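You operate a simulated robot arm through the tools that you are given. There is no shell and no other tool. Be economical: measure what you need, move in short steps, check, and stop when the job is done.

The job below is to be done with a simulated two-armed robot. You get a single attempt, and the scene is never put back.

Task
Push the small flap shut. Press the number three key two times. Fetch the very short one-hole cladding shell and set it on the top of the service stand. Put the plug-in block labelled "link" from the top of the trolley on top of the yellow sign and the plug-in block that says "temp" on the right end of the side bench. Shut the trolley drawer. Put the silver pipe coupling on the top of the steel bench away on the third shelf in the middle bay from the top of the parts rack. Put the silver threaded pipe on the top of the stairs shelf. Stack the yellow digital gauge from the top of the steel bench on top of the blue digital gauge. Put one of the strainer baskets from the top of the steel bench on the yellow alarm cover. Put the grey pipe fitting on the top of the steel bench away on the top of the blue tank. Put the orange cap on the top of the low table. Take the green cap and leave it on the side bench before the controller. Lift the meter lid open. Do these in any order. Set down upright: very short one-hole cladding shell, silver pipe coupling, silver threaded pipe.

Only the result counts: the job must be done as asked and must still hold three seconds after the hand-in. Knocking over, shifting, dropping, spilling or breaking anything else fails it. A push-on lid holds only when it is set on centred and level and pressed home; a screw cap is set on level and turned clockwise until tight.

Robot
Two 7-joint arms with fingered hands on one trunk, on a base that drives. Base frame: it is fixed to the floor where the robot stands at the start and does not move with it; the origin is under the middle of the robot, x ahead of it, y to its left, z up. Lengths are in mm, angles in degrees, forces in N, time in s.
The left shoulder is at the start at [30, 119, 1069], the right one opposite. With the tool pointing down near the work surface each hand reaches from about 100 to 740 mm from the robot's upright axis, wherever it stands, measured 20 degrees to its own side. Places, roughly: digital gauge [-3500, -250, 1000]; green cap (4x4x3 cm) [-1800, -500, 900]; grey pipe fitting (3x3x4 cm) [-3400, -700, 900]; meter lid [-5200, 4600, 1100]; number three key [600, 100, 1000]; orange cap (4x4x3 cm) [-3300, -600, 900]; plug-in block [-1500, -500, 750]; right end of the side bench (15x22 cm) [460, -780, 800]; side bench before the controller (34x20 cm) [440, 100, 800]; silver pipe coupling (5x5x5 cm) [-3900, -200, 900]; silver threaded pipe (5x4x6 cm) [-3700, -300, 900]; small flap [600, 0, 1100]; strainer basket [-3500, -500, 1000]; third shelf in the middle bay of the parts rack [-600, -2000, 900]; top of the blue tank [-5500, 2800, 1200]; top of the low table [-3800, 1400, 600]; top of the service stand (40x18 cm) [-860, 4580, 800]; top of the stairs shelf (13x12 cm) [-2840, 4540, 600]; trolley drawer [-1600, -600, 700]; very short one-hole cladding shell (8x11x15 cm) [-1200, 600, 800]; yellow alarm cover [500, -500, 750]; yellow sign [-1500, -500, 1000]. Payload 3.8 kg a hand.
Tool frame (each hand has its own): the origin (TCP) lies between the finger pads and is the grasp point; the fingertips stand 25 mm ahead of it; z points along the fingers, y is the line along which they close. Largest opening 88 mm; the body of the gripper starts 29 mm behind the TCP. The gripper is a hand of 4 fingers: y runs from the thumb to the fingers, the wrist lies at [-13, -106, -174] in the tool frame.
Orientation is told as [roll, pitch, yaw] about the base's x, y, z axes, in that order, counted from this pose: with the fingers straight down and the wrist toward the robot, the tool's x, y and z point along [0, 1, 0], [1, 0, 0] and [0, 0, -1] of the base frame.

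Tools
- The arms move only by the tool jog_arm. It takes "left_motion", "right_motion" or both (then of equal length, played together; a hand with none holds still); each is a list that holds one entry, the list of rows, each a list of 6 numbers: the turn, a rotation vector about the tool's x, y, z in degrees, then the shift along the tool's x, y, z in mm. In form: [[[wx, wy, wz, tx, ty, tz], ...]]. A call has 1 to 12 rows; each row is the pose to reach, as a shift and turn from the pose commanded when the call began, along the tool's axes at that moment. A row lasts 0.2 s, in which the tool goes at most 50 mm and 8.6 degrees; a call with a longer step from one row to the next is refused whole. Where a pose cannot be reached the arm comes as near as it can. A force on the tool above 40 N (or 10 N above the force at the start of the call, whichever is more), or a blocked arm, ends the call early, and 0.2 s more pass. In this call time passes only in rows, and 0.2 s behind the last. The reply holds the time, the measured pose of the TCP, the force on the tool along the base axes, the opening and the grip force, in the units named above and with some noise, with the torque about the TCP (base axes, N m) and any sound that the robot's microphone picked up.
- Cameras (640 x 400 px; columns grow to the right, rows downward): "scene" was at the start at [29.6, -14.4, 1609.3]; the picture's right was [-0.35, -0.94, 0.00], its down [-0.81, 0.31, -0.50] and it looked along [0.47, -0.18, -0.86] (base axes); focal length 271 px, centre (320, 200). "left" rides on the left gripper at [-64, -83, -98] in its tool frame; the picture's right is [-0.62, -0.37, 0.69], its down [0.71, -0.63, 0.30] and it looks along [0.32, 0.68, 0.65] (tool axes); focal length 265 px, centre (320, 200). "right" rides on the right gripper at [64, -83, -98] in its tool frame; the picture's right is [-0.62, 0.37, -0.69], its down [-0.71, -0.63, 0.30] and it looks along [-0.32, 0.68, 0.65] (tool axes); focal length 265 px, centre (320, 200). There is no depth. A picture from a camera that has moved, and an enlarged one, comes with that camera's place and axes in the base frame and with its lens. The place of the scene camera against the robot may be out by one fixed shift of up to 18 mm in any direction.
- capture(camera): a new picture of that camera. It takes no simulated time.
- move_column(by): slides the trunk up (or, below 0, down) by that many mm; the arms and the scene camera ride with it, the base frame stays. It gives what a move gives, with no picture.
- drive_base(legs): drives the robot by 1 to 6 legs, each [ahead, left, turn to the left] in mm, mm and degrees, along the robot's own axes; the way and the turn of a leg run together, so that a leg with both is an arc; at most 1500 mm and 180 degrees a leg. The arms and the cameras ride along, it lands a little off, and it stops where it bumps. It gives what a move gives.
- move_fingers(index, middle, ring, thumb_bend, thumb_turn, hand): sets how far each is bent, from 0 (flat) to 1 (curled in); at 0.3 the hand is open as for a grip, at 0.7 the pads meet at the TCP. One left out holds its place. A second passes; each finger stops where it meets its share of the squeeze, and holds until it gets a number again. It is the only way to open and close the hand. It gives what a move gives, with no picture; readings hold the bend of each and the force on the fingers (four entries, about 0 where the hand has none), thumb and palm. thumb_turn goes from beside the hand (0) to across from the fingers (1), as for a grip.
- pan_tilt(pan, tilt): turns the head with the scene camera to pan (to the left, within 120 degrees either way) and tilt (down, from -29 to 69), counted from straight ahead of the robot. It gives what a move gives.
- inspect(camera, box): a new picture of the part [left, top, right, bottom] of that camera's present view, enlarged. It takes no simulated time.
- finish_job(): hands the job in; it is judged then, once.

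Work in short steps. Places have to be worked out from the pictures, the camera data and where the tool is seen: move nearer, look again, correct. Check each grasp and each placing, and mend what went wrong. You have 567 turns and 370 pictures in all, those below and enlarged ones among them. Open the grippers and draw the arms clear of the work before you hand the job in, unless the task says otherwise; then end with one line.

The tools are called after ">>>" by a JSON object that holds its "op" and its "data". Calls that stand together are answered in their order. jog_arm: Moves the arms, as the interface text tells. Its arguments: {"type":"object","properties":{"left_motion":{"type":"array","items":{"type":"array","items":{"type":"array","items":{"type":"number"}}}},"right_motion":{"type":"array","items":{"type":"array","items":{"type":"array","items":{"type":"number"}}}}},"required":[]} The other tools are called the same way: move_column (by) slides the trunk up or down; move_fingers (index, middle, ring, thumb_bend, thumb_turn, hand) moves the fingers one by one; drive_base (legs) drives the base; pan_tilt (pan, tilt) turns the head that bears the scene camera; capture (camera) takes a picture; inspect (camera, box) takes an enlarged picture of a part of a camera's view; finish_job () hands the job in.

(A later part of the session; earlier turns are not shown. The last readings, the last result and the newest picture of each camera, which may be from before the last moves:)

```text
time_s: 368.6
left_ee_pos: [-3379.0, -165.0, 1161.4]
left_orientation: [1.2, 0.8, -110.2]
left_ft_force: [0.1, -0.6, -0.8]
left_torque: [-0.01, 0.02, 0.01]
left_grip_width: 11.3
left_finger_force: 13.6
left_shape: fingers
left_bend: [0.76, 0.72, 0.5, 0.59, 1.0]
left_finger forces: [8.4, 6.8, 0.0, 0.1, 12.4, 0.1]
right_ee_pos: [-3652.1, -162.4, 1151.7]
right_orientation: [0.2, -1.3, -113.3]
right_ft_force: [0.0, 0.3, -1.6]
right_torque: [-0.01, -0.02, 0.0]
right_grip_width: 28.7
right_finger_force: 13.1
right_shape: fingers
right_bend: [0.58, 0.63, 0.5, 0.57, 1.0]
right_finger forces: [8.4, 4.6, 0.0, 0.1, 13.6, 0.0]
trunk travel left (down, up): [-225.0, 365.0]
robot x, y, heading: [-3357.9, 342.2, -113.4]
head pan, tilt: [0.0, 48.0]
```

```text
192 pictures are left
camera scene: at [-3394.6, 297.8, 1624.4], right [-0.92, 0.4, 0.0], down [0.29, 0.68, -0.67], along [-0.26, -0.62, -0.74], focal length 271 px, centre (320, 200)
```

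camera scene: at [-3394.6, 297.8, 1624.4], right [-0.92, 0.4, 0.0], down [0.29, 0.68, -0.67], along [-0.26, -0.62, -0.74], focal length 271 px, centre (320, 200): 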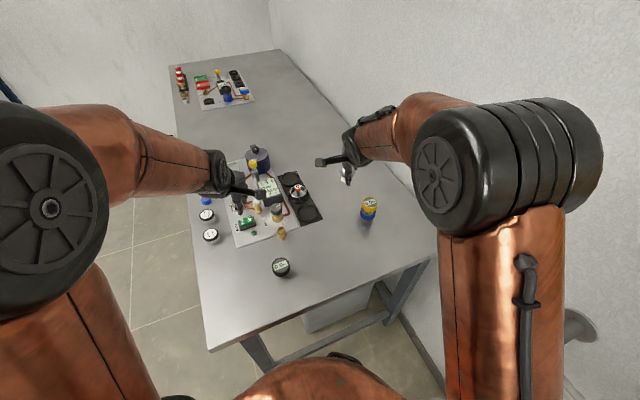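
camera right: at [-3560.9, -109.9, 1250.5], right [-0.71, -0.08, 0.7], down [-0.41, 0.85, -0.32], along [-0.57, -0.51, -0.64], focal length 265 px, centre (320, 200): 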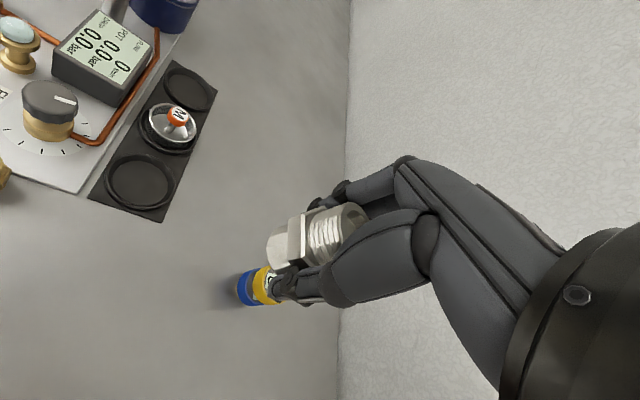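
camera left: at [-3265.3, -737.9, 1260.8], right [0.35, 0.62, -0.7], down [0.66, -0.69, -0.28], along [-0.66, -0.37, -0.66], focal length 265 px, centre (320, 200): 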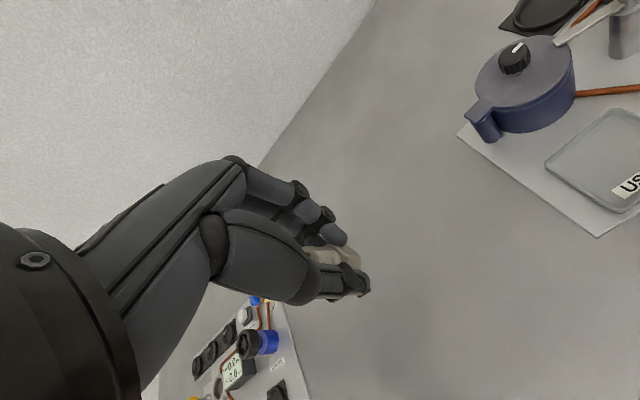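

Pipe held well. I tighten a bit, back away, and head for the blue tank.

>>> {"op": "move_fingers", "data": {"hand": "right", "index": 0.74, "middle": 0.76, "thumb_bend": 0.72}}

>>> {"op": "drive_base", "data": {"legs": [[-365, 262, 0], [0, 0, -66.6], [0, -1450, 0]]}}

>>> {"op": "pan_tilt", "data": {"pan": 0, "tilt": 20}}

>>> {"op": "capture", "data": {"camera": "scene"}}

```text
time_s: 369.6
left_ee_pos: [-3380.7, -167.3, 1160.9]
left_orientation: [1.0, 0.9, -110.2]
left_ft_force: [-0.8, 0.0, 0.5]
left_torque: [0.0, 0.01, 0.0]
left_grip_width: 11.0
left_finger_force: 14.3
left_shape: fingers
left_bend: [0.76, 0.72, 0.5, 0.59, 1.0]
left_finger forces: [8.3, 6.8, 0.0, 0.0, 12.4, 0.0]
right_ee_pos: [-3653.4, -165.4, 1149.9]
right_orientation: [0.2, -1.3, -113.4]
right_ft_force: [-0.8, 0.3, -1.6]
right_torque: [0.0, -0.01, 0.01]
right_grip_width: 27.0
right_finger_force: 18.8
right_shape: fingers
right_bend: [0.56, 0.64, 0.5, 0.58, 1.0]
right_finger forces: [11.5, 7.4, 0.0, 0.0, 18.7, 0.1]
trunk travel left (down, up): [-225.0, 365.0]
robot x, y, heading: [-3359.2, 341.2, -113.4]
head pan, tilt: [0.0, 48.0]
```

```text
time_s: 381.9
left_ee_pos: [-3471.1, 1806.0, 1161.0]
left_orientation: [1.1, 0.9, -174.9]
left_ft_force: [0.5, 0.5, -1.3]
left_torque: [0.01, 0.04, -0.01]
left_grip_width: 10.8
left_finger_force: 13.4
left_shape: fingers
left_bend: [0.76, 0.72, 0.5, 0.59, 1.0]
left_finger forces: [8.3, 6.6, 0.1, 0.0, 12.1, 0.1]
right_ee_pos: [-3587.3, 2053.2, 1151.2]
right_orientation: [0.3, -1.3, -177.9]
right_ft_force: [-0.2, -0.1, -1.8]
right_torque: [0.0, -0.02, 0.0]
right_grip_width: 26.9
right_finger_force: 18.3
right_shape: fingers
right_bend: [0.56, 0.64, 0.5, 0.58, 1.0]
right_finger forces: [11.2, 7.4, 0.1, 0.0, 18.0, 0.1]
trunk travel left (down, up): [-225.0, 365.0]
robot x, y, heading: [-3004.1, 2004.3, -177.8]
head pan, tilt: [0.0, 48.0]
```

```text
time_s: 382.8
left_ee_pos: [-3471.2, 1806.8, 1162.0]
left_orientation: [1.1, 0.9, -174.8]
left_ft_force: [0.1, -0.6, -0.4]
left_torque: [0.0, -0.01, 0.0]
left_grip_width: 11.1
left_finger_force: 13.5
left_shape: fingers
left_bend: [0.76, 0.72, 0.5, 0.59, 1.0]
left_finger forces: [8.3, 6.8, 0.0, 0.0, 12.1, 0.1]
right_ee_pos: [-3588.2, 2054.4, 1150.3]
right_orientation: [0.3, -1.2, -177.9]
right_ft_force: [0.2, -1.2, -1.3]
right_torque: [-0.02, 0.04, -0.02]
right_grip_width: 26.6
right_finger_force: 18.0
right_shape: fingers
right_bend: [0.56, 0.64, 0.5, 0.58, 1.0]
right_finger forces: [11.2, 7.4, 0.0, 0.1, 18.0, 0.1]
trunk travel left (down, up): [-225.0, 365.0]
robot x, y, heading: [-3005.0, 2004.6, -177.8]
head pan, tilt: [0.0, 20.0]
```

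```text
191 pictures are left
camera scene: at [-3090.8, 2011.4, 1667.1], right [-0.04, 1.0, 0.0], down [0.34, 0.01, -0.94], along [-0.94, -0.03, -0.34], focal length 271 px, centre (320, 200)
```

scene: 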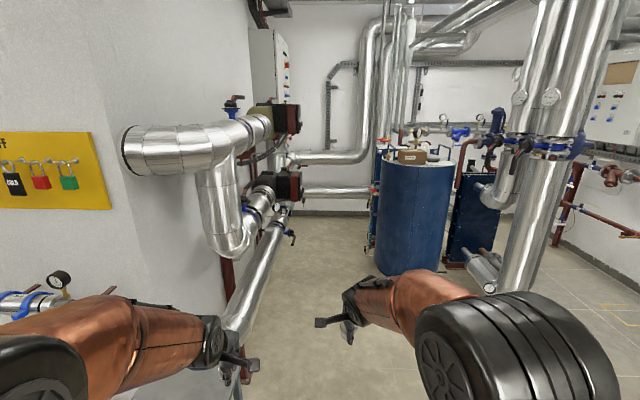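

The path to the tank is open. I drive closer.

>>> {"op": "drive_base", "data": {"legs": [[1300, -350, -2], [0, -400, 0]]}}

>>> {"op": "capture", "data": {"camera": "scene"}}

```text
time_s: 391.7
left_ee_pos: [-4797.4, 2562.6, 1160.6]
left_orientation: [1.1, 0.9, -178.4]
left_ft_force: [-0.1, -0.1, -0.7]
left_torque: [0.01, 0.0, -0.02]
left_grip_width: 11.1
left_finger_force: 13.9
left_shape: fingers
left_bend: [0.76, 0.72, 0.5, 0.59, 1.0]
left_finger forces: [8.2, 6.6, 0.1, 0.1, 12.1, 0.1]
right_ee_pos: [-4897.5, 2818.8, 1150.3]
right_orientation: [0.2, -1.4, 178.7]
right_ft_force: [-0.1, 0.8, -1.5]
right_torque: [0.0, 0.0, 0.01]
right_grip_width: 26.8
right_finger_force: 18.6
right_shape: fingers
right_bend: [0.56, 0.64, 0.5, 0.58, 1.0]
right_finger forces: [11.2, 7.4, 0.0, 0.0, 18.0, 0.0]
trunk travel left (down, up): [-225.0, 365.0]
robot x, y, heading: [-4316.9, 2728.2, 178.7]
head pan, tilt: [0.0, 20.0]
```

```text
190 pictures are left
camera scene: at [-4406.0, 2744.1, 1667.1], right [0.02, 1.0, 0.0], down [0.34, -0.01, -0.94], along [-0.94, 0.02, -0.34], focal length 271 px, centre (320, 200)
```

scene: 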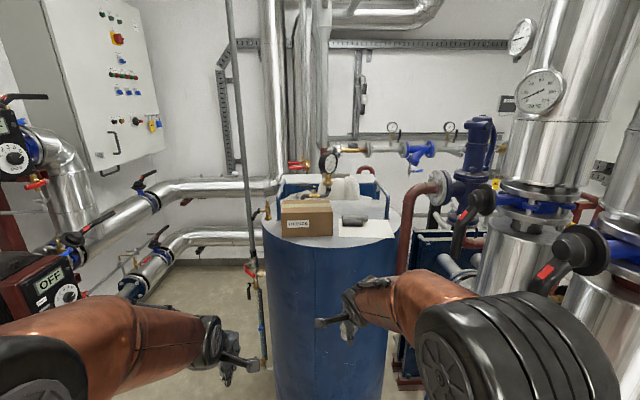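

I can see the tank top with a box, paper and small items on it. I raise the trunk and move closer to find a free spot.

>>> {"op": "move_column", "data": {"by": 250}}

>>> {"op": "drive_base", "data": {"legs": [[450, 0, 1.3]]}}

>>> {"op": "pan_tilt", "data": {"pan": 0, "tilt": 40}}

>>> {"op": "capture", "data": {"camera": "scene"}}

>>> {"op": "capture", "data": {"camera": "left"}}

```text
time_s: 394.3
left_ee_pos: [-4798.8, 2562.1, 1410.8]
left_orientation: [1.0, 0.9, -178.4]
left_ft_force: [0.4, -0.8, -0.3]
left_torque: [0.03, 0.02, 0.01]
left_grip_width: 10.9
left_finger_force: 13.8
left_shape: fingers
left_bend: [0.76, 0.72, 0.5, 0.59, 1.0]
left_finger forces: [8.2, 6.6, 0.0, 0.0, 12.1, 0.0]
right_ee_pos: [-4897.7, 2816.7, 1402.1]
right_orientation: [0.3, -1.3, 178.6]
right_ft_force: [0.6, -0.3, -1.3]
right_torque: [-0.01, -0.01, 0.0]
right_grip_width: 26.7
right_finger_force: 18.3
right_shape: fingers
right_bend: [0.56, 0.64, 0.5, 0.58, 1.0]
right_finger forces: [11.2, 7.5, 0.1, 0.1, 18.0, 0.0]
trunk travel left (down, up): [-475.0, 115.0]
robot x, y, heading: [-4321.6, 2730.1, 178.5]
head pan, tilt: [0.0, 20.0]
```

```text
time_s: 397.0
left_ee_pos: [-5242.2, 2556.8, 1411.1]
left_orientation: [1.1, 0.9, -177.1]
left_ft_force: [-0.4, -0.2, -0.7]
left_torque: [0.02, 0.02, 0.02]
left_grip_width: 10.9
left_finger_force: 13.5
left_shape: fingers
left_bend: [0.76, 0.72, 0.5, 0.59, 1.0]
left_finger forces: [8.2, 6.7, 0.0, 0.1, 12.1, 0.0]
right_ee_pos: [-5348.5, 2809.8, 1402.1]
right_orientation: [0.3, -1.4, 180.0]
right_ft_force: [0.4, 0.3, -2.2]
right_torque: [0.0, 0.04, 0.0]
right_grip_width: 27.0
right_finger_force: 18.8
right_shape: fingers
right_bend: [0.56, 0.64, 0.5, 0.58, 1.0]
right_finger forces: [11.3, 7.3, 0.0, 0.0, 18.0, 0.1]
trunk travel left (down, up): [-475.0, 115.0]
robot x, y, heading: [-4774.0, 2734.9, 180.0]
head pan, tilt: [0.0, 20.0]
```

```text
time_s: 397.8
left_ee_pos: [-5242.1, 2558.0, 1411.6]
left_orientation: [1.1, 0.9, -177.1]
left_ft_force: [-0.5, 0.2, -0.5]
left_torque: [0.01, -0.04, -0.03]
left_grip_width: 10.8
left_finger_force: 13.8
left_shape: fingers
left_bend: [0.76, 0.72, 0.5, 0.59, 1.0]
left_finger forces: [8.2, 6.7, 0.0, 0.1, 12.1, 0.0]
right_ee_pos: [-5349.3, 2808.1, 1400.8]
right_orientation: [0.4, -1.2, 179.8]
right_ft_force: [0.0, -0.4, -1.6]
right_torque: [0.0, -0.01, 0.0]
right_grip_width: 26.7
right_finger_force: 18.4
right_shape: fingers
right_bend: [0.56, 0.64, 0.5, 0.58, 1.0]
right_finger forces: [11.2, 7.4, 0.0, 0.1, 18.0, 0.1]
trunk travel left (down, up): [-475.0, 115.0]
robot x, y, heading: [-4767.4, 2740.2, 179.9]
head pan, tilt: [0.0, 40.0]
```

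```text
189 pictures are left
camera scene: at [-4847.4, 2747.4, 1885.8], right [0.0, 1.0, 0.0], down [0.64, 0.0, -0.77], along [-0.77, 0.0, -0.64], focal length 271 px, centre (320, 200)
```

scene: 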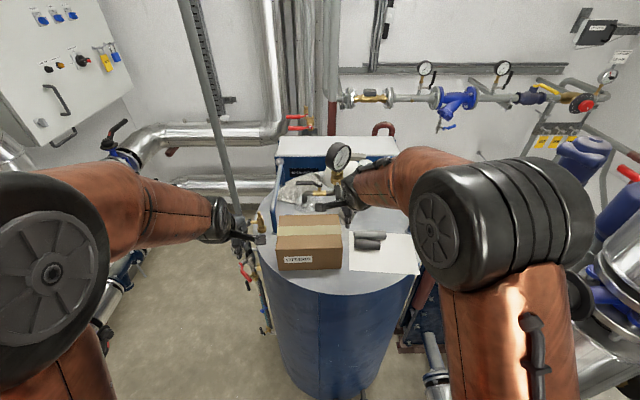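

```text
188 pictures are left
camera left: at [-5164.8, 2628.6, 1510.3], right [0.35, 0.62, -0.7], down [0.67, -0.69, -0.28], along [-0.66, -0.37, -0.66], focal length 265 px, centre (320, 200)
```

left: 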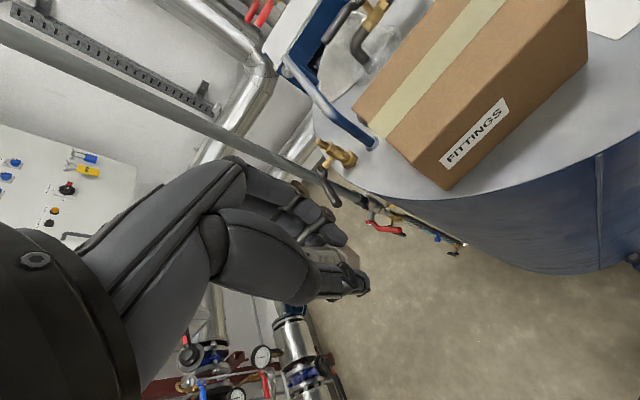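

Tank top is at z≈1160, front edge x≈-5292, centre y≈2790. Free strip in front of the paper at about [-5332, 2862]. I move the right hand aside and bring the left hand with the fitting there.

>>> {"op": "jog_arm", "data": {"right_motion": [[[0, 0, 0, -15, -40, 0], [0, 0, 0, -30, -80, 0], [0, 0, 0, -50, -120, 0], [0, 0, 0, -70, -160, 0], [0, 0, 0, -90, -200, 0]]]}}

>>> {"op": "drive_base", "data": {"legs": [[0, -70, 0]]}}

>>> {"op": "capture", "data": {"camera": "scene"}}

```text
time_s: 399.0
left_ee_pos: [-5241.0, 2559.1, 1412.2]
left_orientation: [1.1, 0.8, -177.0]
left_ft_force: [-0.2, -0.6, -0.4]
left_torque: [0.05, 0.02, -0.02]
left_grip_width: 10.9
left_finger_force: 13.1
left_shape: fingers
left_bend: [0.76, 0.72, 0.5, 0.59, 1.0]
left_finger forces: [8.3, 6.6, 0.0, 0.0, 12.1, 0.0]
right_ee_pos: [-5147.2, 2899.1, 1396.5]
right_orientation: [0.4, -1.3, 179.9]
right_ft_force: [0.2, 0.5, -0.6]
right_torque: [-0.01, 0.01, -0.01]
right_grip_width: 26.8
right_finger_force: 18.3
right_shape: fingers
right_bend: [0.56, 0.64, 0.5, 0.59, 1.0]
right_finger forces: [11.2, 7.5, 0.1, 0.0, 17.8, 0.0]
trunk travel left (down, up): [-475.0, 115.0]
robot x, y, heading: [-4769.7, 2737.9, 179.9]
head pan, tilt: [0.0, 40.0]
```

```text
time_s: 400.1
left_ee_pos: [-5242.7, 2622.6, 1410.1]
left_orientation: [0.9, 0.9, -177.3]
left_ft_force: [-0.1, 0.5, -0.3]
left_torque: [0.02, -0.03, -0.01]
left_grip_width: 10.9
left_finger_force: 13.8
left_shape: fingers
left_bend: [0.76, 0.72, 0.5, 0.59, 1.0]
left_finger forces: [8.2, 6.6, 0.0, 0.0, 12.1, 0.0]
right_ee_pos: [-5149.6, 2964.1, 1395.9]
right_orientation: [0.1, -1.3, 179.8]
right_ft_force: [0.0, 0.6, -0.2]
right_torque: [0.01, -0.01, 0.01]
right_grip_width: 26.6
right_finger_force: 18.4
right_shape: fingers
right_bend: [0.56, 0.64, 0.5, 0.59, 1.0]
right_finger forces: [11.2, 7.3, 0.1, 0.1, 17.8, 0.0]
trunk travel left (down, up): [-475.0, 115.0]
robot x, y, heading: [-4768.0, 2805.6, 179.7]
head pan, tilt: [0.0, 40.0]
```

```text
187 pictures are left
camera scene: at [-4846.4, 2810.7, 1885.7], right [0.0, 1.0, 0.0], down [0.64, 0.0, -0.77], along [-0.77, 0.01, -0.64], focal length 271 px, centre (320, 200)
```

scene: 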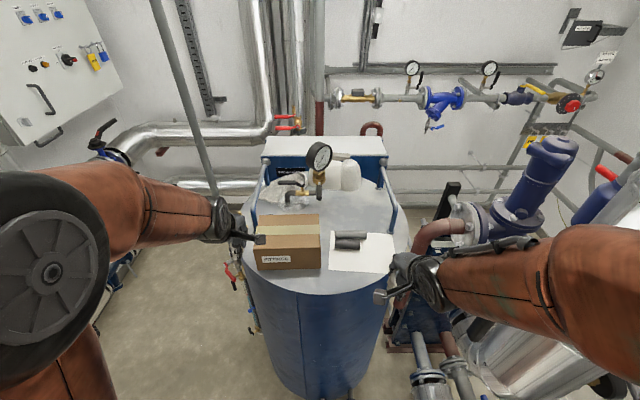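

>>> {"op": "inspect", "data": {"camera": "scene", "box": [230, 140, 430, 300]}}

```text
2.50 times, centred on (330, 220) of scene
camera zoom: at [-4846.4, 2810.7, 1885.7], right [0.0, 1.0, 0.0], down [0.64, 0.0, -0.77], along [-0.77, 0.01, -0.64], focal length 677 px, centre (295, 150)
```

zoom: 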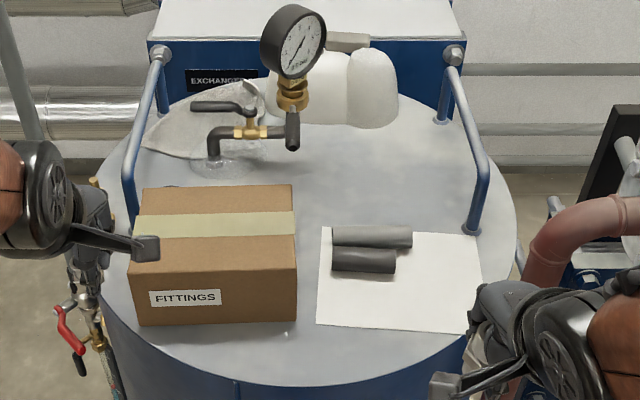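

Target strip in front of the paper: [-5332, 2875]. I bring the left hand over it.

>>> {"op": "jog_arm", "data": {"left_motion": [[[0, 0, 0, -43, 12, 5], [0, 0, 0, -86, 24, 15], [0, 0, 0, -129, 37, 25], [0, 0, 0, -172, 50, 35], [0, 0, 0, -215, 63, 50], [0, 0, 0, -250, 75, 75], [0, 0, 0, -256, 77, 115], [0, 0, 0, -256, 77, 150]]]}}

>>> {"op": "capture", "data": {"camera": "left"}}

>>> {"op": "inspect", "data": {"camera": "scene", "box": [230, 140, 430, 300]}}

```text
time_s: 401.9
left_ee_pos: [-5332.5, 2877.3, 1253.7]
left_orientation: [1.1, 0.9, -177.3]
left_ft_force: [0.0, -0.4, 0.2]
left_torque: [0.02, -0.01, 0.0]
left_grip_width: 10.5
left_finger_force: 13.2
left_shape: fingers
left_bend: [0.76, 0.72, 0.5, 0.6, 1.0]
left_finger forces: [8.1, 6.8, 0.0, 0.1, 11.8, 0.1]
right_ee_pos: [-5148.6, 2968.8, 1395.8]
right_orientation: [0.3, -1.3, 179.7]
right_ft_force: [0.3, 0.8, -1.2]
right_torque: [0.0, -0.02, -0.01]
right_grip_width: 26.3
right_finger_force: 18.6
right_shape: fingers
right_bend: [0.56, 0.64, 0.5, 0.59, 1.0]
right_finger forces: [11.3, 7.4, 0.0, 0.0, 17.8, 0.0]
trunk travel left (down, up): [-475.0, 115.0]
robot x, y, heading: [-4770.0, 2806.7, 179.6]
head pan, tilt: [0.0, 40.0]
```

```text
185 pictures are left
camera left: at [-5253.7, 2948.4, 1353.2], right [0.35, 0.62, -0.7], down [0.67, -0.69, -0.28], along [-0.66, -0.37, -0.66], focal length 265 px, centre (320, 200)
```

left: 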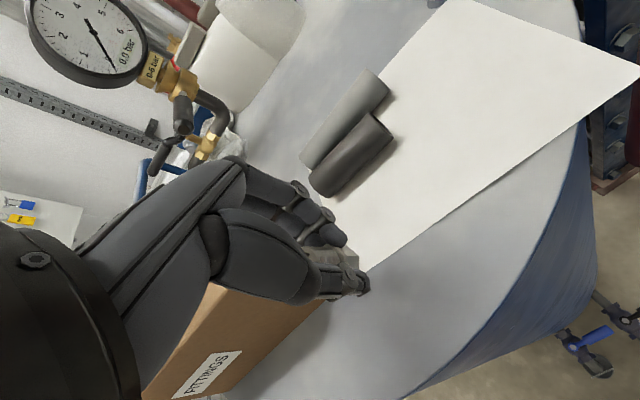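

```text
2.50 times, centred on (330, 220) of scene
camera zoom: at [-4847.0, 2815.9, 1885.7], right [0.01, 1.0, 0.0], down [0.64, 0.0, -0.77], along [-0.77, 0.0, -0.64], focal length 677 px, centre (295, 150)
```

zoom: 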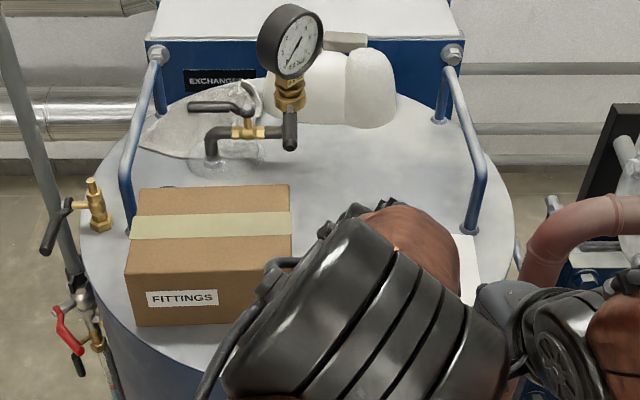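

The landing spot is on the bare strip between paper and edge. I lower slowly to contact.

>>> {"op": "jog_arm", "data": {"left_motion": [[[0, 0, 0, 0, 0, 25], [0, 0, 0, 0, 0, 42], [0, 0, 0, 0, 0, 50], [0, 0, 0, 0, 0, 55], [0, 0, 0, 0, 0, 59], [0, 0, 0, 0, 0, 63], [0, 0, 0, 0, 0, 67], [0, 0, 0, 0, 0, 71]]]}}

>>> {"op": "capture", "data": {"camera": "left"}}

```text
time_s: 403.6
left_ee_pos: [-5328.8, 2874.3, 1185.4]
left_orientation: [0.9, 0.6, -177.3]
left_ft_force: [0.1, -0.5, 6.6]
left_torque: [-0.21, 0.23, 0.02]
left_grip_width: 10.7
left_finger_force: 17.1
left_shape: fingers
left_bend: [0.76, 0.72, 0.5, 0.6, 1.0]
left_finger forces: [8.1, 6.8, 6.5, 0.0, 11.8, 0.1]
right_ee_pos: [-5147.5, 2968.8, 1394.9]
right_orientation: [0.0, -1.1, 179.8]
right_ft_force: [4.3, 12.3, -23.1]
right_torque: [0.28, 2.48, 1.43]
right_grip_width: 26.4
right_finger_force: 18.1
right_shape: fingers
right_bend: [0.56, 0.64, 0.5, 0.59, 1.0]
right_finger forces: [11.2, 7.5, 0.0, 0.0, 17.7, 0.0]
trunk travel left (down, up): [-475.0, 115.0]
robot x, y, heading: [-4767.9, 2809.6, 179.6]
head pan, tilt: [0.0, 40.0]
```

```text
183 pictures are left
camera left: at [-5250.1, 2945.3, 1284.7], right [0.35, 0.63, -0.7], down [0.67, -0.69, -0.29], along [-0.66, -0.37, -0.66], focal length 265 px, centre (320, 200)
```

left: 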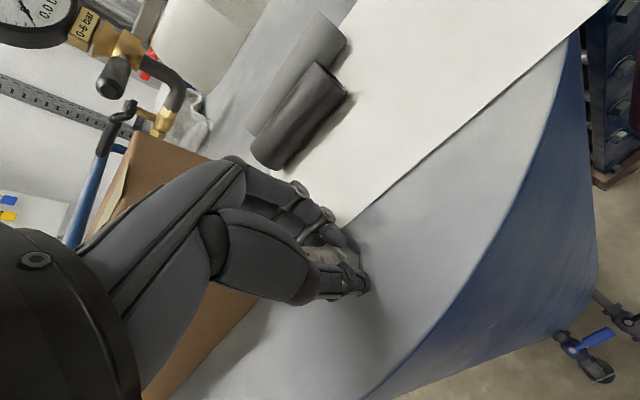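

The right hand feels a push (-23 N): the left arm's elbow leans on it. I move the right hand away (down and to the right).

>>> {"op": "jog_arm", "data": {"right_motion": [[[0, 0, 0, -20, 0, 15], [0, 0, 0, -50, 0, 35], [0, 0, 0, -80, 0, 50]]]}}

>>> {"op": "capture", "data": {"camera": "scene"}}

>>> {"op": "capture", "data": {"camera": "right"}}

```text
time_s: 404.4
left_ee_pos: [-5328.0, 2876.0, 1186.0]
left_orientation: [1.1, 0.6, -177.3]
left_ft_force: [-1.6, -1.2, 21.6]
left_torque: [-0.52, 0.6, -0.01]
left_grip_width: 10.9
left_finger_force: 23.5
left_shape: fingers
left_bend: [0.76, 0.72, 0.47, 0.6, 1.0]
left_finger forces: [7.9, 7.2, 20.6, 0.0, 11.9, 0.1]
right_ee_pos: [-5147.6, 3048.4, 1346.8]
right_orientation: [0.3, -1.4, 179.9]
right_ft_force: [-0.1, 0.0, -1.3]
right_torque: [0.01, 0.01, -0.02]
right_grip_width: 26.4
right_finger_force: 18.3
right_shape: fingers
right_bend: [0.56, 0.64, 0.5, 0.59, 1.0]
right_finger forces: [11.2, 7.3, 0.0, 0.0, 17.4, 0.1]
trunk travel left (down, up): [-475.0, 115.0]
robot x, y, heading: [-4768.3, 2805.0, 179.8]
head pan, tilt: [0.0, 40.0]
```

```text
182 pictures are left
camera scene: at [-4843.8, 2816.7, 1885.9], right [0.01, 1.0, 0.0], down [0.64, 0.0, -0.77], along [-0.77, 0.0, -0.64], focal length 271 px, centre (320, 200)
```

scene: 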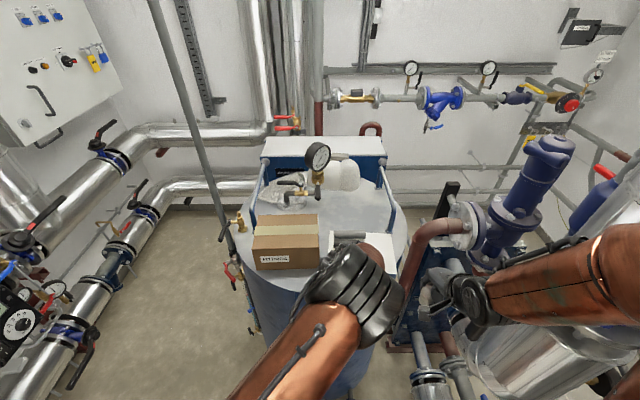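

```text
181 pictures are left
camera right: at [-5062.0, 2983.5, 1444.8], right [-0.35, 0.62, 0.7], down [0.62, 0.71, -0.32], along [-0.7, 0.32, -0.64], focal length 265 px, centre (320, 200)
```

right: 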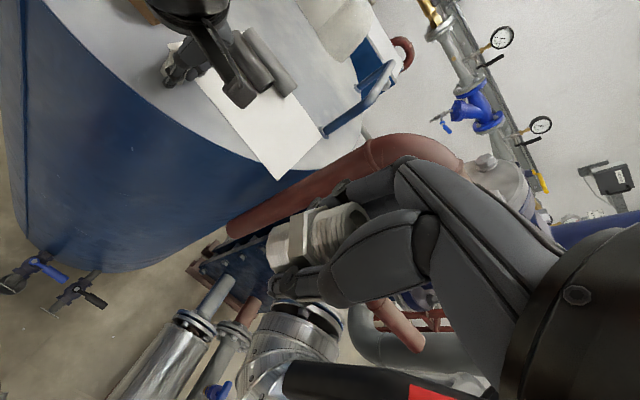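

Right hand is free again. The idle left ring finger touches the tank; I curl it, then settle the fitting.

>>> {"op": "move_fingers", "data": {"hand": "left", "ring": 0.9}}

>>> {"op": "jog_arm", "data": {"left_motion": [[[0, 0, 0, 0, 0, 2], [0, 0, 0, 0, 0, 4], [0, 0, 0, 0, 0, 6], [0, 0, 0, 0, 0, 8]]]}}

>>> {"op": "inspect", "data": {"camera": "left", "box": [260, 170, 440, 320]}}

```text
time_s: 405.4
left_ee_pos: [-5327.2, 2873.6, 1182.9]
left_orientation: [1.0, 0.8, -177.3]
left_ft_force: [-3.0, -0.9, 21.8]
left_torque: [0.06, -0.47, 0.01]
left_grip_width: 10.0
left_finger_force: 29.7
left_shape: fingers
left_bend: [0.76, 0.72, 0.9, 0.62, 1.0]
left_finger forces: [8.6, 9.7, 2.2, 0.0, 38.2, 0.1]
right_ee_pos: [-5147.9, 3047.3, 1345.4]
right_orientation: [0.3, -1.2, 179.6]
right_ft_force: [0.6, 0.5, -0.6]
right_torque: [-0.01, 0.04, 0.0]
right_grip_width: 26.3
right_finger_force: 18.5
right_shape: fingers
right_bend: [0.56, 0.64, 0.5, 0.59, 1.0]
right_finger forces: [11.2, 7.4, 0.0, 0.1, 17.5, 0.0]
trunk travel left (down, up): [-475.0, 115.0]
robot x, y, heading: [-4766.4, 2802.8, 179.9]
head pan, tilt: [0.0, 40.0]
```

```text
time_s: 406.1
left_ee_pos: [-5330.6, 2876.2, 1184.7]
left_orientation: [0.7, 0.3, -177.4]
left_ft_force: [4.5, -1.1, 15.7]
left_torque: [0.03, -0.53, 0.0]
left_grip_width: 11.3
left_finger_force: 20.2
left_shape: fingers
left_bend: [0.77, 0.72, 0.9, 0.6, 1.0]
left_finger forces: [6.1, 7.2, 2.0, 0.0, 25.6, 0.0]
right_ee_pos: [-5147.5, 3046.9, 1345.5]
right_orientation: [0.3, -1.2, 179.8]
right_ft_force: [0.0, -0.3, -1.1]
right_torque: [0.0, -0.01, -0.02]
right_grip_width: 26.6
right_finger_force: 18.5
right_shape: fingers
right_bend: [0.56, 0.64, 0.5, 0.59, 1.0]
right_finger forces: [11.2, 7.6, 0.1, 0.0, 17.4, 0.0]
trunk travel left (down, up): [-475.0, 115.0]
robot x, y, heading: [-4769.8, 2805.9, 179.6]
head pan, tilt: [0.0, 40.0]
stopped in row 3 (left hand): the force on the tool passed its limit at 42 N (the readings are from after the stop); the commanded pose is now the measured one
```

```text
2.67 times, centred on (350, 245) of left
camera zoom: at [-5250.6, 2946.5, 1282.9], right [0.34, 0.63, -0.7], down [0.66, -0.69, -0.29], along [-0.66, -0.36, -0.65], focal length 708 px, centre (240, 80)
```

zoom: 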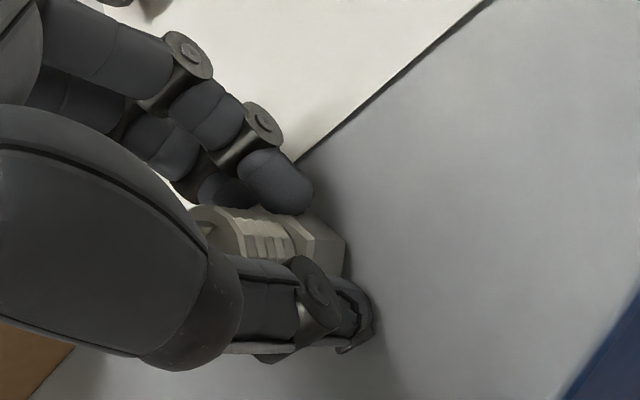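

It is down (thumb tip and fitting touch the tank). I raise 2 mm, open and lift.

>>> {"op": "jog_arm", "data": {"left_motion": [[[0, 0, 0, 0, 0, -2]]]}}

>>> {"op": "move_fingers", "data": {"hand": "left", "index": 0.5, "middle": 0.5, "thumb_bend": 0.5}}

>>> {"op": "inspect", "data": {"camera": "left", "box": [260, 170, 440, 320]}}

```text
time_s: 406.6
left_ee_pos: [-5329.3, 2876.2, 1184.4]
left_orientation: [0.9, 0.5, -177.3]
left_ft_force: [0.3, -1.4, 4.4]
left_torque: [0.0, -0.17, -0.04]
left_grip_width: 10.7
left_finger_force: 17.0
left_shape: fingers
left_bend: [0.77, 0.72, 0.9, 0.6, 1.0]
left_finger forces: [7.2, 8.1, 1.8, 0.0, 17.5, 0.1]
right_ee_pos: [-5148.2, 3047.0, 1344.8]
right_orientation: [0.3, -1.4, 179.7]
right_ft_force: [0.1, -0.4, 0.2]
right_torque: [0.03, 0.0, -0.01]
right_grip_width: 26.6
right_finger_force: 18.2
right_shape: fingers
right_bend: [0.56, 0.64, 0.5, 0.59, 1.0]
right_finger forces: [11.2, 7.5, 0.1, 0.0, 17.5, 0.1]
trunk travel left (down, up): [-475.0, 115.0]
robot x, y, heading: [-4765.2, 2803.6, 179.7]
head pan, tilt: [0.0, 40.0]
```

```text
time_s: 407.6
left_ee_pos: [-5328.3, 2877.3, 1184.7]
left_orientation: [0.8, 0.4, -177.3]
left_ft_force: [5.0, -0.3, 7.7]
left_torque: [0.02, 0.08, 0.01]
left_grip_width: 35.0
left_finger_force: 5.0
left_shape: fingers
left_bend: [0.56, 0.52, 0.9, 0.5, 1.0]
left_finger forces: [5.5, 4.3, 0.0, 0.0, 0.0, 0.0]
right_ee_pos: [-5146.7, 3046.5, 1345.5]
right_orientation: [0.3, -1.3, 179.7]
right_ft_force: [-0.6, -0.8, -1.0]
right_torque: [0.05, 0.01, 0.03]
right_grip_width: 26.6
right_finger_force: 18.4
right_shape: fingers
right_bend: [0.56, 0.64, 0.5, 0.59, 1.0]
right_finger forces: [11.2, 7.4, 0.1, 0.0, 17.6, 0.1]
trunk travel left (down, up): [-475.0, 115.0]
robot x, y, heading: [-4763.5, 2806.5, 179.4]
head pan, tilt: [0.0, 40.0]
```

```text
2.67 times, centred on (350, 245) of left
camera zoom: at [-5248.9, 2946.9, 1284.5], right [0.34, 0.63, -0.7], down [0.67, -0.69, -0.29], along [-0.66, -0.37, -0.65], focal length 708 px, centre (240, 80)
```

zoom: 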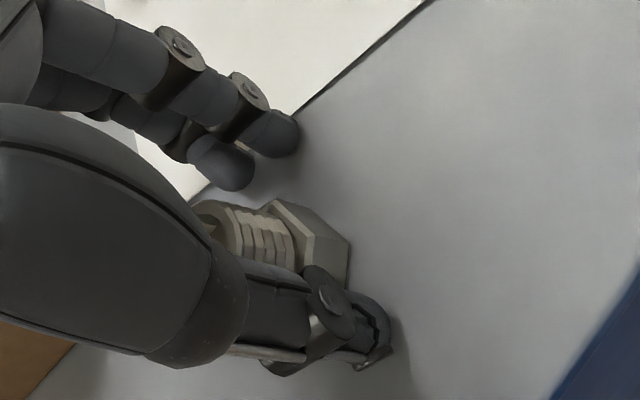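

>>> {"op": "jog_arm", "data": {"left_motion": [[[0, 0, 0, 0, -2, -8], [0, 0, 0, 0, -2, -25], [0, 0, 0, 0, -2, -60], [0, 0, 0, 0, -2, -105], [0, 0, 0, 0, -2, -150]]]}}

>>> {"op": "capture", "data": {"camera": "left"}}

```text
time_s: 408.8
left_ee_pos: [-5329.0, 2876.6, 1333.1]
left_orientation: [0.9, 0.5, -177.3]
left_ft_force: [0.1, -0.7, -0.4]
left_torque: [0.03, -0.02, -0.02]
left_grip_width: 41.3
left_finger_force: 0.0
left_shape: fingers
left_bend: [0.5, 0.5, 0.9, 0.5, 1.0]
left_finger forces: [0.0, 0.1, 0.0, 0.1, 0.0, 0.0]
right_ee_pos: [-5146.7, 3045.6, 1345.8]
right_orientation: [0.3, -1.3, 179.7]
right_ft_force: [0.4, -0.1, -0.6]
right_torque: [-0.04, -0.03, -0.01]
right_grip_width: 26.4
right_finger_force: 18.4
right_shape: fingers
right_bend: [0.56, 0.64, 0.5, 0.59, 1.0]
right_finger forces: [11.3, 7.5, 0.1, 0.1, 17.5, 0.1]
trunk travel left (down, up): [-475.0, 115.0]
robot x, y, heading: [-4766.8, 2804.6, 179.8]
head pan, tilt: [0.0, 40.0]
```

```text
178 pictures are left
camera left: at [-5250.1, 2948.1, 1432.9], right [0.35, 0.63, -0.7], down [0.67, -0.69, -0.29], along [-0.66, -0.37, -0.66], focal length 265 px, centre (320, 200)
```

left: 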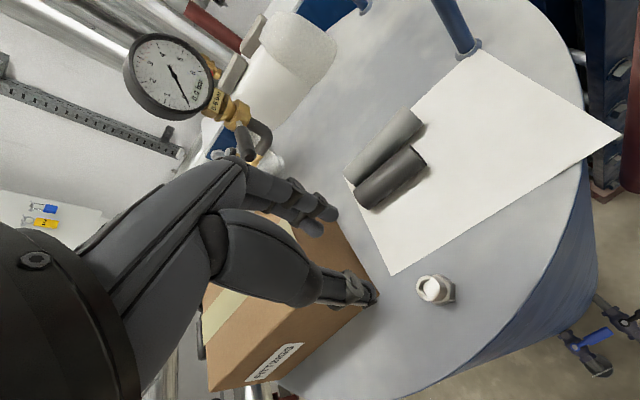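

The fitting stands on the tank. Next is the meter lid near [-5200, 4600]. I retract, back off, and look toward it.

>>> {"op": "jog_arm", "data": {"left_motion": [[[0, 0, 0, 30, -30, -15], [0, 0, 0, 70, -50, -20], [0, 0, 0, 110, -70, -25], [0, 0, 0, 150, -90, -30], [0, 0, 0, 190, -105, -30]]]}}

>>> {"op": "drive_base", "data": {"legs": [[-600, 0, 0]]}}

>>> {"op": "pan_tilt", "data": {"pan": -60, "tilt": 20}}

>>> {"op": "capture", "data": {"camera": "scene"}}

```text
time_s: 409.9
left_ee_pos: [-5213.9, 2688.1, 1366.9]
left_orientation: [0.8, 0.5, -177.4]
left_ft_force: [0.1, 0.1, 0.0]
left_torque: [0.01, 0.01, 0.02]
left_grip_width: 41.1
left_finger_force: 0.1
left_shape: fingers
left_bend: [0.5, 0.5, 0.9, 0.5, 1.0]
left_finger forces: [0.1, 0.0, 0.1, 0.0, 0.0, 0.1]
right_ee_pos: [-5147.6, 3045.2, 1345.1]
right_orientation: [0.3, -1.3, 179.7]
right_ft_force: [-0.3, -0.1, -1.2]
right_torque: [-0.01, -0.01, 0.01]
right_grip_width: 26.3
right_finger_force: 18.1
right_shape: fingers
right_bend: [0.56, 0.64, 0.5, 0.59, 1.0]
right_finger forces: [11.2, 7.5, 0.0, 0.1, 17.5, 0.1]
trunk travel left (down, up): [-475.0, 115.0]
robot x, y, heading: [-4769.1, 2808.5, 179.7]
head pan, tilt: [0.0, 40.0]
```

```text
time_s: 413.3
left_ee_pos: [-4622.6, 2688.0, 1366.9]
left_orientation: [0.9, 0.5, -177.4]
left_ft_force: [0.4, -0.6, -0.2]
left_torque: [0.01, -0.01, -0.02]
left_grip_width: 41.2
left_finger_force: 0.1
left_shape: fingers
left_bend: [0.5, 0.5, 0.9, 0.5, 1.0]
left_finger forces: [0.1, 0.1, 0.0, 0.1, 0.0, 0.0]
right_ee_pos: [-4555.9, 3043.6, 1344.5]
right_orientation: [0.3, -1.3, 179.6]
right_ft_force: [-0.4, -0.2, -1.1]
right_torque: [0.03, -0.02, -0.01]
right_grip_width: 26.3
right_finger_force: 18.4
right_shape: fingers
right_bend: [0.56, 0.64, 0.5, 0.59, 1.0]
right_finger forces: [11.2, 7.6, 0.1, 0.0, 17.6, 0.0]
trunk travel left (down, up): [-475.0, 115.0]
robot x, y, heading: [-4175.3, 2799.3, 180.1]
head pan, tilt: [0.0, 40.0]
```

```text
time_s: 414.6
left_ee_pos: [-4621.7, 2688.5, 1367.2]
left_orientation: [0.8, 0.5, -177.4]
left_ft_force: [-0.7, 0.4, -0.6]
left_torque: [-0.01, -0.01, 0.02]
left_grip_width: 41.4
left_finger_force: 0.0
left_shape: fingers
left_bend: [0.5, 0.5, 0.9, 0.5, 1.0]
left_finger forces: [0.0, 0.1, 0.1, 0.1, 0.1, 0.1]
right_ee_pos: [-4556.6, 3043.8, 1346.6]
right_orientation: [0.4, -1.3, 179.6]
right_ft_force: [0.2, -0.2, -0.6]
right_torque: [0.0, -0.02, 0.0]
right_grip_width: 26.6
right_finger_force: 17.7
right_shape: fingers
right_bend: [0.56, 0.64, 0.5, 0.59, 1.0]
right_finger forces: [11.2, 7.5, 0.0, 0.1, 17.5, 0.1]
trunk travel left (down, up): [-475.0, 115.0]
robot x, y, heading: [-4175.8, 2800.5, 179.6]
head pan, tilt: [-60.0, 20.0]
```

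```text
177 pictures are left
camera scene: at [-4215.2, 2892.2, 1917.1], right [0.87, 0.49, 0.0], down [0.17, -0.3, -0.94], along [-0.46, 0.82, -0.34], focal length 271 px, centre (320, 200)
```

scene: 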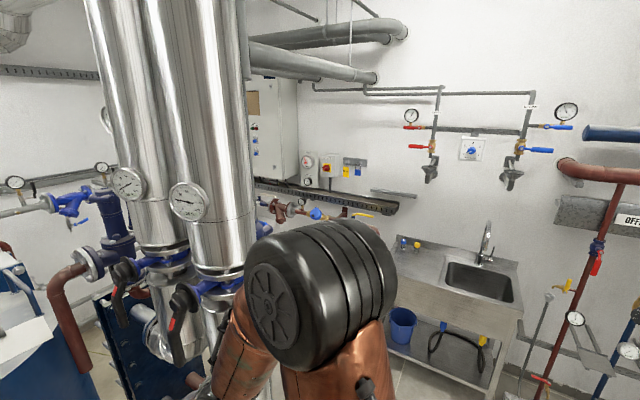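

>>> {"op": "drive_base", "data": {"legs": [[0, -700, 0]]}}

>>> {"op": "pan_tilt", "data": {"pan": -45, "tilt": 25}}

>>> {"op": "capture", "data": {"camera": "scene"}}

```text
time_s: 418.4
left_ee_pos: [-4621.4, 3382.1, 1368.6]
left_orientation: [0.8, 0.6, -176.3]
left_ft_force: [0.2, -0.3, 1.0]
left_torque: [-0.01, 0.01, 0.01]
left_grip_width: 41.3
left_finger_force: 0.0
left_shape: fingers
left_bend: [0.5, 0.5, 0.9, 0.5, 1.0]
left_finger forces: [0.0, 0.1, 0.1, 0.0, 0.1, 0.0]
right_ee_pos: [-4562.5, 3739.2, 1345.6]
right_orientation: [0.3, -1.3, -179.3]
right_ft_force: [0.1, -0.6, -0.6]
right_torque: [-0.03, 0.01, -0.02]
right_grip_width: 26.5
right_finger_force: 17.8
right_shape: fingers
right_bend: [0.56, 0.64, 0.5, 0.59, 1.0]
right_finger forces: [11.2, 7.5, 0.0, 0.0, 17.3, 0.0]
trunk travel left (down, up): [-475.0, 115.0]
robot x, y, heading: [-4176.9, 3504.8, -179.5]
head pan, tilt: [-60.0, 20.0]
```

```text
time_s: 419.2
left_ee_pos: [-4621.1, 3381.2, 1366.9]
left_orientation: [1.0, 0.4, -176.3]
left_ft_force: [-0.6, -0.2, -0.2]
left_torque: [-0.04, -0.04, 0.06]
left_grip_width: 41.1
left_finger_force: 0.0
left_shape: fingers
left_bend: [0.5, 0.5, 0.9, 0.5, 1.0]
left_finger forces: [0.1, 0.0, 0.1, 0.1, 0.1, 0.0]
right_ee_pos: [-4562.1, 3739.5, 1345.0]
right_orientation: [0.2, -1.2, -179.3]
right_ft_force: [0.5, -0.1, -1.2]
right_torque: [0.0, 0.0, -0.01]
right_grip_width: 26.5
right_finger_force: 18.4
right_shape: fingers
right_bend: [0.56, 0.64, 0.5, 0.59, 1.0]
right_finger forces: [11.2, 7.5, 0.1, 0.0, 17.4, 0.0]
trunk travel left (down, up): [-475.0, 115.0]
robot x, y, heading: [-4181.0, 3507.5, -179.7]
head pan, tilt: [-45.0, 25.0]
```

```text
176 pictures are left
camera scene: at [-4236.7, 3578.8, 1909.1], right [0.7, 0.71, 0.0], down [0.3, -0.3, -0.91], along [-0.65, 0.63, -0.42], focal length 271 px, centre (320, 200)
```

scene: 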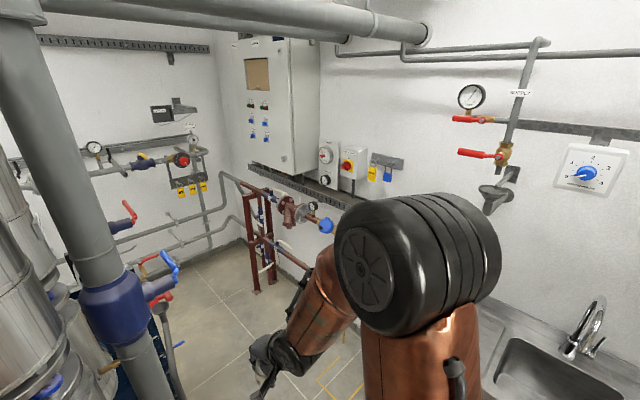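

The meter sits on the brown pipework in the corner. I drive in diagonally and turn to face it.

>>> {"op": "drive_base", "data": {"legs": [[400, -280, 0], [0, 0, -51], [200, 0, 0]]}}

>>> {"op": "pan_tilt", "data": {"pan": 0, "tilt": 35}}

>>> {"op": "capture", "data": {"camera": "scene"}}

```text
time_s: 420.7
left_ee_pos: [-4711.9, 3454.6, 1363.5]
left_orientation: [1.0, 1.9, -176.9]
left_ft_force: [18.7, 9.2, 5.1]
left_torque: [-0.15, 0.37, -0.08]
left_grip_width: 41.4
left_finger_force: 9.9
left_shape: fingers
left_bend: [0.5, 0.6, 0.9, 0.5, 1.0]
left_finger forces: [0.0, 20.6, 0.1, 0.0, 0.0, 0.0]
right_ee_pos: [-4662.9, 3807.3, 1347.5]
right_orientation: [0.2, -1.4, -179.0]
right_ft_force: [-0.5, -0.2, -2.1]
right_torque: [0.01, 0.0, -0.01]
right_grip_width: 26.5
right_finger_force: 18.6
right_shape: fingers
right_bend: [0.56, 0.64, 0.5, 0.59, 1.0]
right_finger forces: [11.2, 7.6, 0.0, 0.0, 17.4, 0.1]
trunk travel left (down, up): [-475.0, 115.0]
robot x, y, heading: [-4280.3, 3576.3, -179.3]
head pan, tilt: [-45.0, 25.0]
stopped in leg 1: the force on the tool passed its limit at 61 N (the readings are from after the stop); the commanded pose is now the measured one
```

```text
time_s: 421.8
left_ee_pos: [-4716.8, 3460.1, 1364.6]
left_orientation: [1.2, 1.7, -176.8]
left_ft_force: [15.4, 17.4, -5.6]
left_torque: [-0.12, 0.0, -0.51]
left_grip_width: 41.2
left_finger_force: 10.9
left_shape: fingers
left_bend: [0.5, 0.59, 0.9, 0.5, 1.0]
left_finger forces: [0.0, 21.8, 0.7, 0.0, 0.0, 0.0]
right_ee_pos: [-4666.3, 3812.6, 1346.0]
right_orientation: [0.5, -1.4, -179.1]
right_ft_force: [0.6, 0.0, -1.0]
right_torque: [0.01, 0.01, -0.01]
right_grip_width: 26.2
right_finger_force: 18.4
right_shape: fingers
right_bend: [0.56, 0.64, 0.5, 0.59, 1.0]
right_finger forces: [11.3, 7.5, 0.0, 0.0, 17.5, 0.1]
trunk travel left (down, up): [-475.0, 115.0]
robot x, y, heading: [-4287.0, 3575.8, -179.1]
head pan, tilt: [0.0, 35.0]
```

```text
175 pictures are left
camera scene: at [-4361.3, 3589.9, 1893.4], right [-0.02, 1.0, 0.0], down [0.57, 0.01, -0.82], along [-0.82, -0.01, -0.57], focal length 271 px, centre (320, 200)
```

scene: 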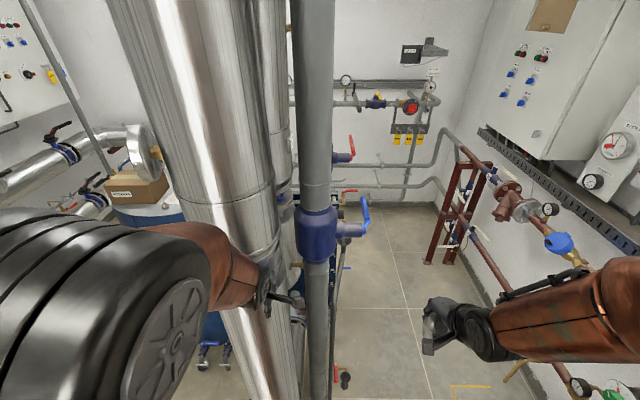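

The left hand touched the pipe column; I back off and look at the passage on the right.

>>> {"op": "drive_base", "data": {"legs": [[-120, 0, 0]]}}

>>> {"op": "pan_tilt", "data": {"pan": -50, "tilt": 45}}

>>> {"op": "capture", "data": {"camera": "scene"}}

```text
time_s: 423.0
left_ee_pos: [-4605.5, 3456.4, 1363.7]
left_orientation: [1.0, 1.7, -176.5]
left_ft_force: [-0.1, -0.4, 0.2]
left_torque: [-0.01, -0.03, 0.0]
left_grip_width: 41.3
left_finger_force: 0.1
left_shape: fingers
left_bend: [0.5, 0.5, 0.9, 0.5, 1.0]
left_finger forces: [0.0, 0.0, 0.0, 0.0, 0.0, 0.1]
right_ee_pos: [-4553.9, 3810.3, 1345.4]
right_orientation: [0.3, -1.1, -178.9]
right_ft_force: [-0.7, -0.5, -0.7]
right_torque: [-0.02, 0.02, 0.04]
right_grip_width: 26.4
right_finger_force: 18.1
right_shape: fingers
right_bend: [0.56, 0.64, 0.5, 0.59, 1.0]
right_finger forces: [11.3, 7.6, 0.1, 0.0, 17.5, 0.1]
trunk travel left (down, up): [-475.0, 115.0]
robot x, y, heading: [-4167.6, 3579.0, -178.8]
head pan, tilt: [0.0, 35.0]
```

```text
time_s: 424.2
left_ee_pos: [-4604.3, 3456.2, 1363.2]
left_orientation: [0.9, 1.7, -176.5]
left_ft_force: [-0.5, 0.6, -0.1]
left_torque: [0.04, 0.02, 0.02]
left_grip_width: 41.3
left_finger_force: 0.0
left_shape: fingers
left_bend: [0.5, 0.5, 0.9, 0.5, 1.0]
left_finger forces: [0.0, 0.1, 0.1, 0.1, 0.0, 0.0]
right_ee_pos: [-4556.0, 3809.7, 1345.2]
right_orientation: [0.3, -1.2, -178.8]
right_ft_force: [-0.2, -0.8, -0.4]
right_torque: [0.02, 0.02, -0.04]
right_grip_width: 26.4
right_finger_force: 18.1
right_shape: fingers
right_bend: [0.56, 0.64, 0.5, 0.59, 1.0]
right_finger forces: [11.1, 7.5, 0.0, 0.0, 17.4, 0.0]
trunk travel left (down, up): [-475.0, 115.0]
robot x, y, heading: [-4167.5, 3576.3, -178.6]
head pan, tilt: [-50.0, 45.0]
```

```text
174 pictures are left
camera scene: at [-4214.8, 3649.1, 1878.5], right [0.75, 0.66, 0.0], down [0.47, -0.53, -0.71], along [-0.46, 0.53, -0.71], focal length 271 px, centre (320, 200)
```

scene: 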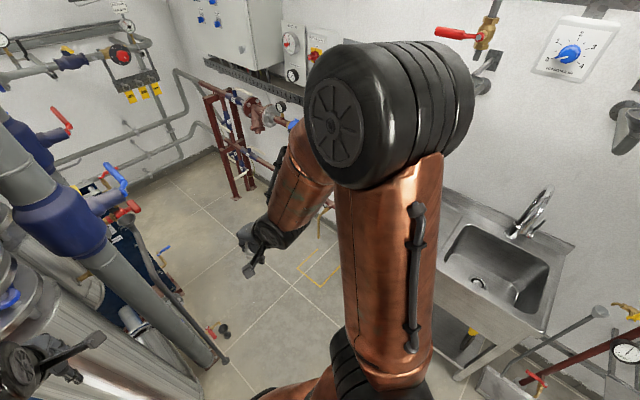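

The gap between the grey pipe (≈[-4990, 3565]) and the sink corner (≈[-4474, 4330]) is wide enough. I go through facing diagonally.

>>> {"op": "drive_base", "data": {"legs": [[0, 0, -31], [560, 0, 0], [0, 0, -15], [200, 0, 0]]}}

>>> {"op": "pan_tilt", "data": {"pan": 0, "tilt": 35}}

>>> {"op": "capture", "data": {"camera": "scene"}}

```text
time_s: 431.0
left_ee_pos: [-5168.9, 4235.2, 1365.1]
left_orientation: [0.9, 1.8, 136.7]
left_ft_force: [0.1, -0.3, 0.1]
left_torque: [-0.02, 0.01, 0.0]
left_grip_width: 41.2
left_finger_force: 0.0
left_shape: fingers
left_bend: [0.5, 0.5, 0.9, 0.5, 1.0]
left_finger forces: [0.1, 0.1, 0.0, 0.0, 0.1, 0.0]
right_ee_pos: [-4876.4, 4442.1, 1347.0]
right_orientation: [0.3, -1.2, 134.3]
right_ft_force: [-0.1, -0.3, -1.2]
right_torque: [0.0, 0.0, 0.02]
right_grip_width: 26.4
right_finger_force: 18.2
right_shape: fingers
right_bend: [0.56, 0.64, 0.5, 0.59, 1.0]
right_finger forces: [11.1, 7.4, 0.1, 0.0, 17.1, 0.0]
trunk travel left (down, up): [-475.0, 115.0]
robot x, y, heading: [-4780.5, 4004.7, 134.2]
head pan, tilt: [-50.0, 45.0]
```

```text
time_s: 432.2
left_ee_pos: [-5168.0, 4236.2, 1363.0]
left_orientation: [1.0, 1.8, 136.6]
left_ft_force: [0.4, -0.7, -0.2]
left_torque: [-0.01, -0.03, -0.01]
left_grip_width: 41.2
left_finger_force: 0.1
left_shape: fingers
left_bend: [0.5, 0.5, 0.9, 0.5, 1.0]
left_finger forces: [0.0, 0.0, 0.0, 0.0, 0.1, 0.0]
right_ee_pos: [-4876.2, 4442.2, 1345.6]
right_orientation: [0.3, -1.1, 134.3]
right_ft_force: [0.0, 0.3, -1.1]
right_torque: [0.02, 0.0, 0.03]
right_grip_width: 26.2
right_finger_force: 17.7
right_shape: fingers
right_bend: [0.56, 0.64, 0.5, 0.59, 1.0]
right_finger forces: [11.1, 7.6, 0.0, 0.0, 17.1, 0.0]
trunk travel left (down, up): [-475.0, 115.0]
robot x, y, heading: [-4782.4, 4003.4, 134.1]
head pan, tilt: [0.0, 35.0]
```

```text
173 pictures are left
camera scene: at [-4842.7, 4060.5, 1893.3], right [0.72, 0.7, 0.0], down [0.4, -0.41, -0.82], along [-0.57, 0.59, -0.57], focal length 271 px, centre (320, 200)
```

scene: 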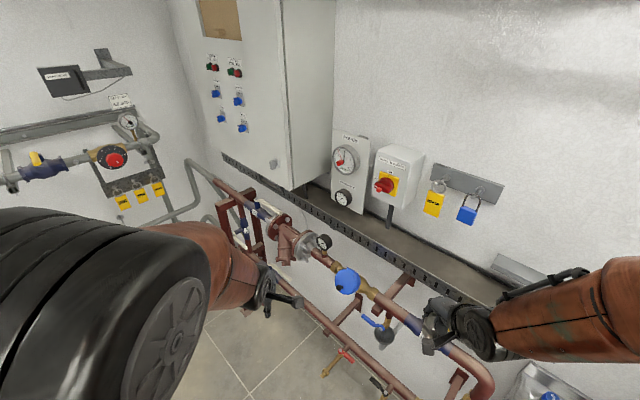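

The blue round item on the pipe looks like the water meter. I zoom in.

>>> {"op": "inspect", "data": {"camera": "scene", "box": [260, 200, 440, 340]}}

>>> {"op": "capture", "data": {"camera": "left"}}

```text
2.86 times, centred on (350, 270) of scene
camera zoom: at [-4842.7, 4060.5, 1893.3], right [0.72, 0.7, 0.0], down [0.4, -0.41, -0.82], along [-0.57, 0.59, -0.57], focal length 774 px, centre (234, 0)
```

zoom: 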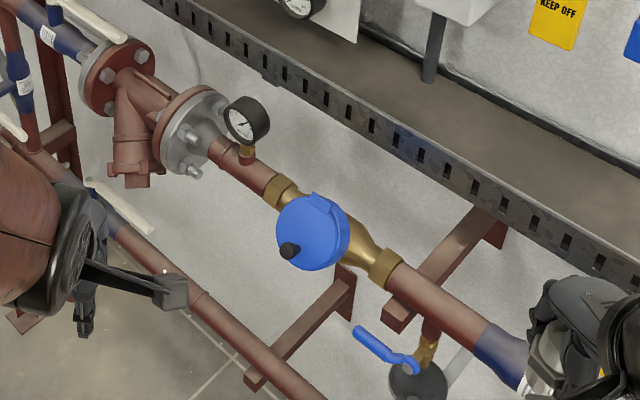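

```text
171 pictures are left
camera left: at [-5065.3, 4230.7, 1464.6], right [0.7, 0.17, -0.69], down [-0.03, -0.96, -0.27], along [-0.71, 0.21, -0.67], focal length 265 px, centre (320, 200)
```

left: 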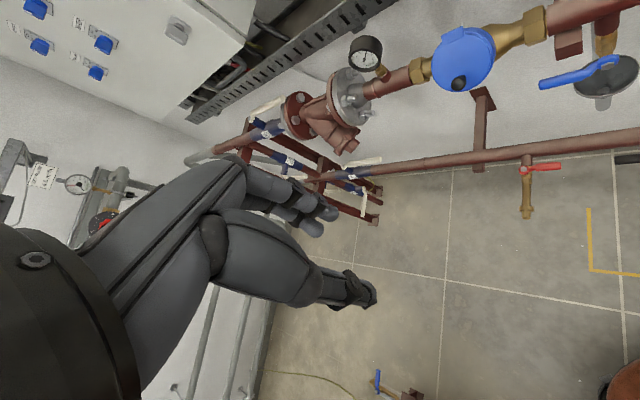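

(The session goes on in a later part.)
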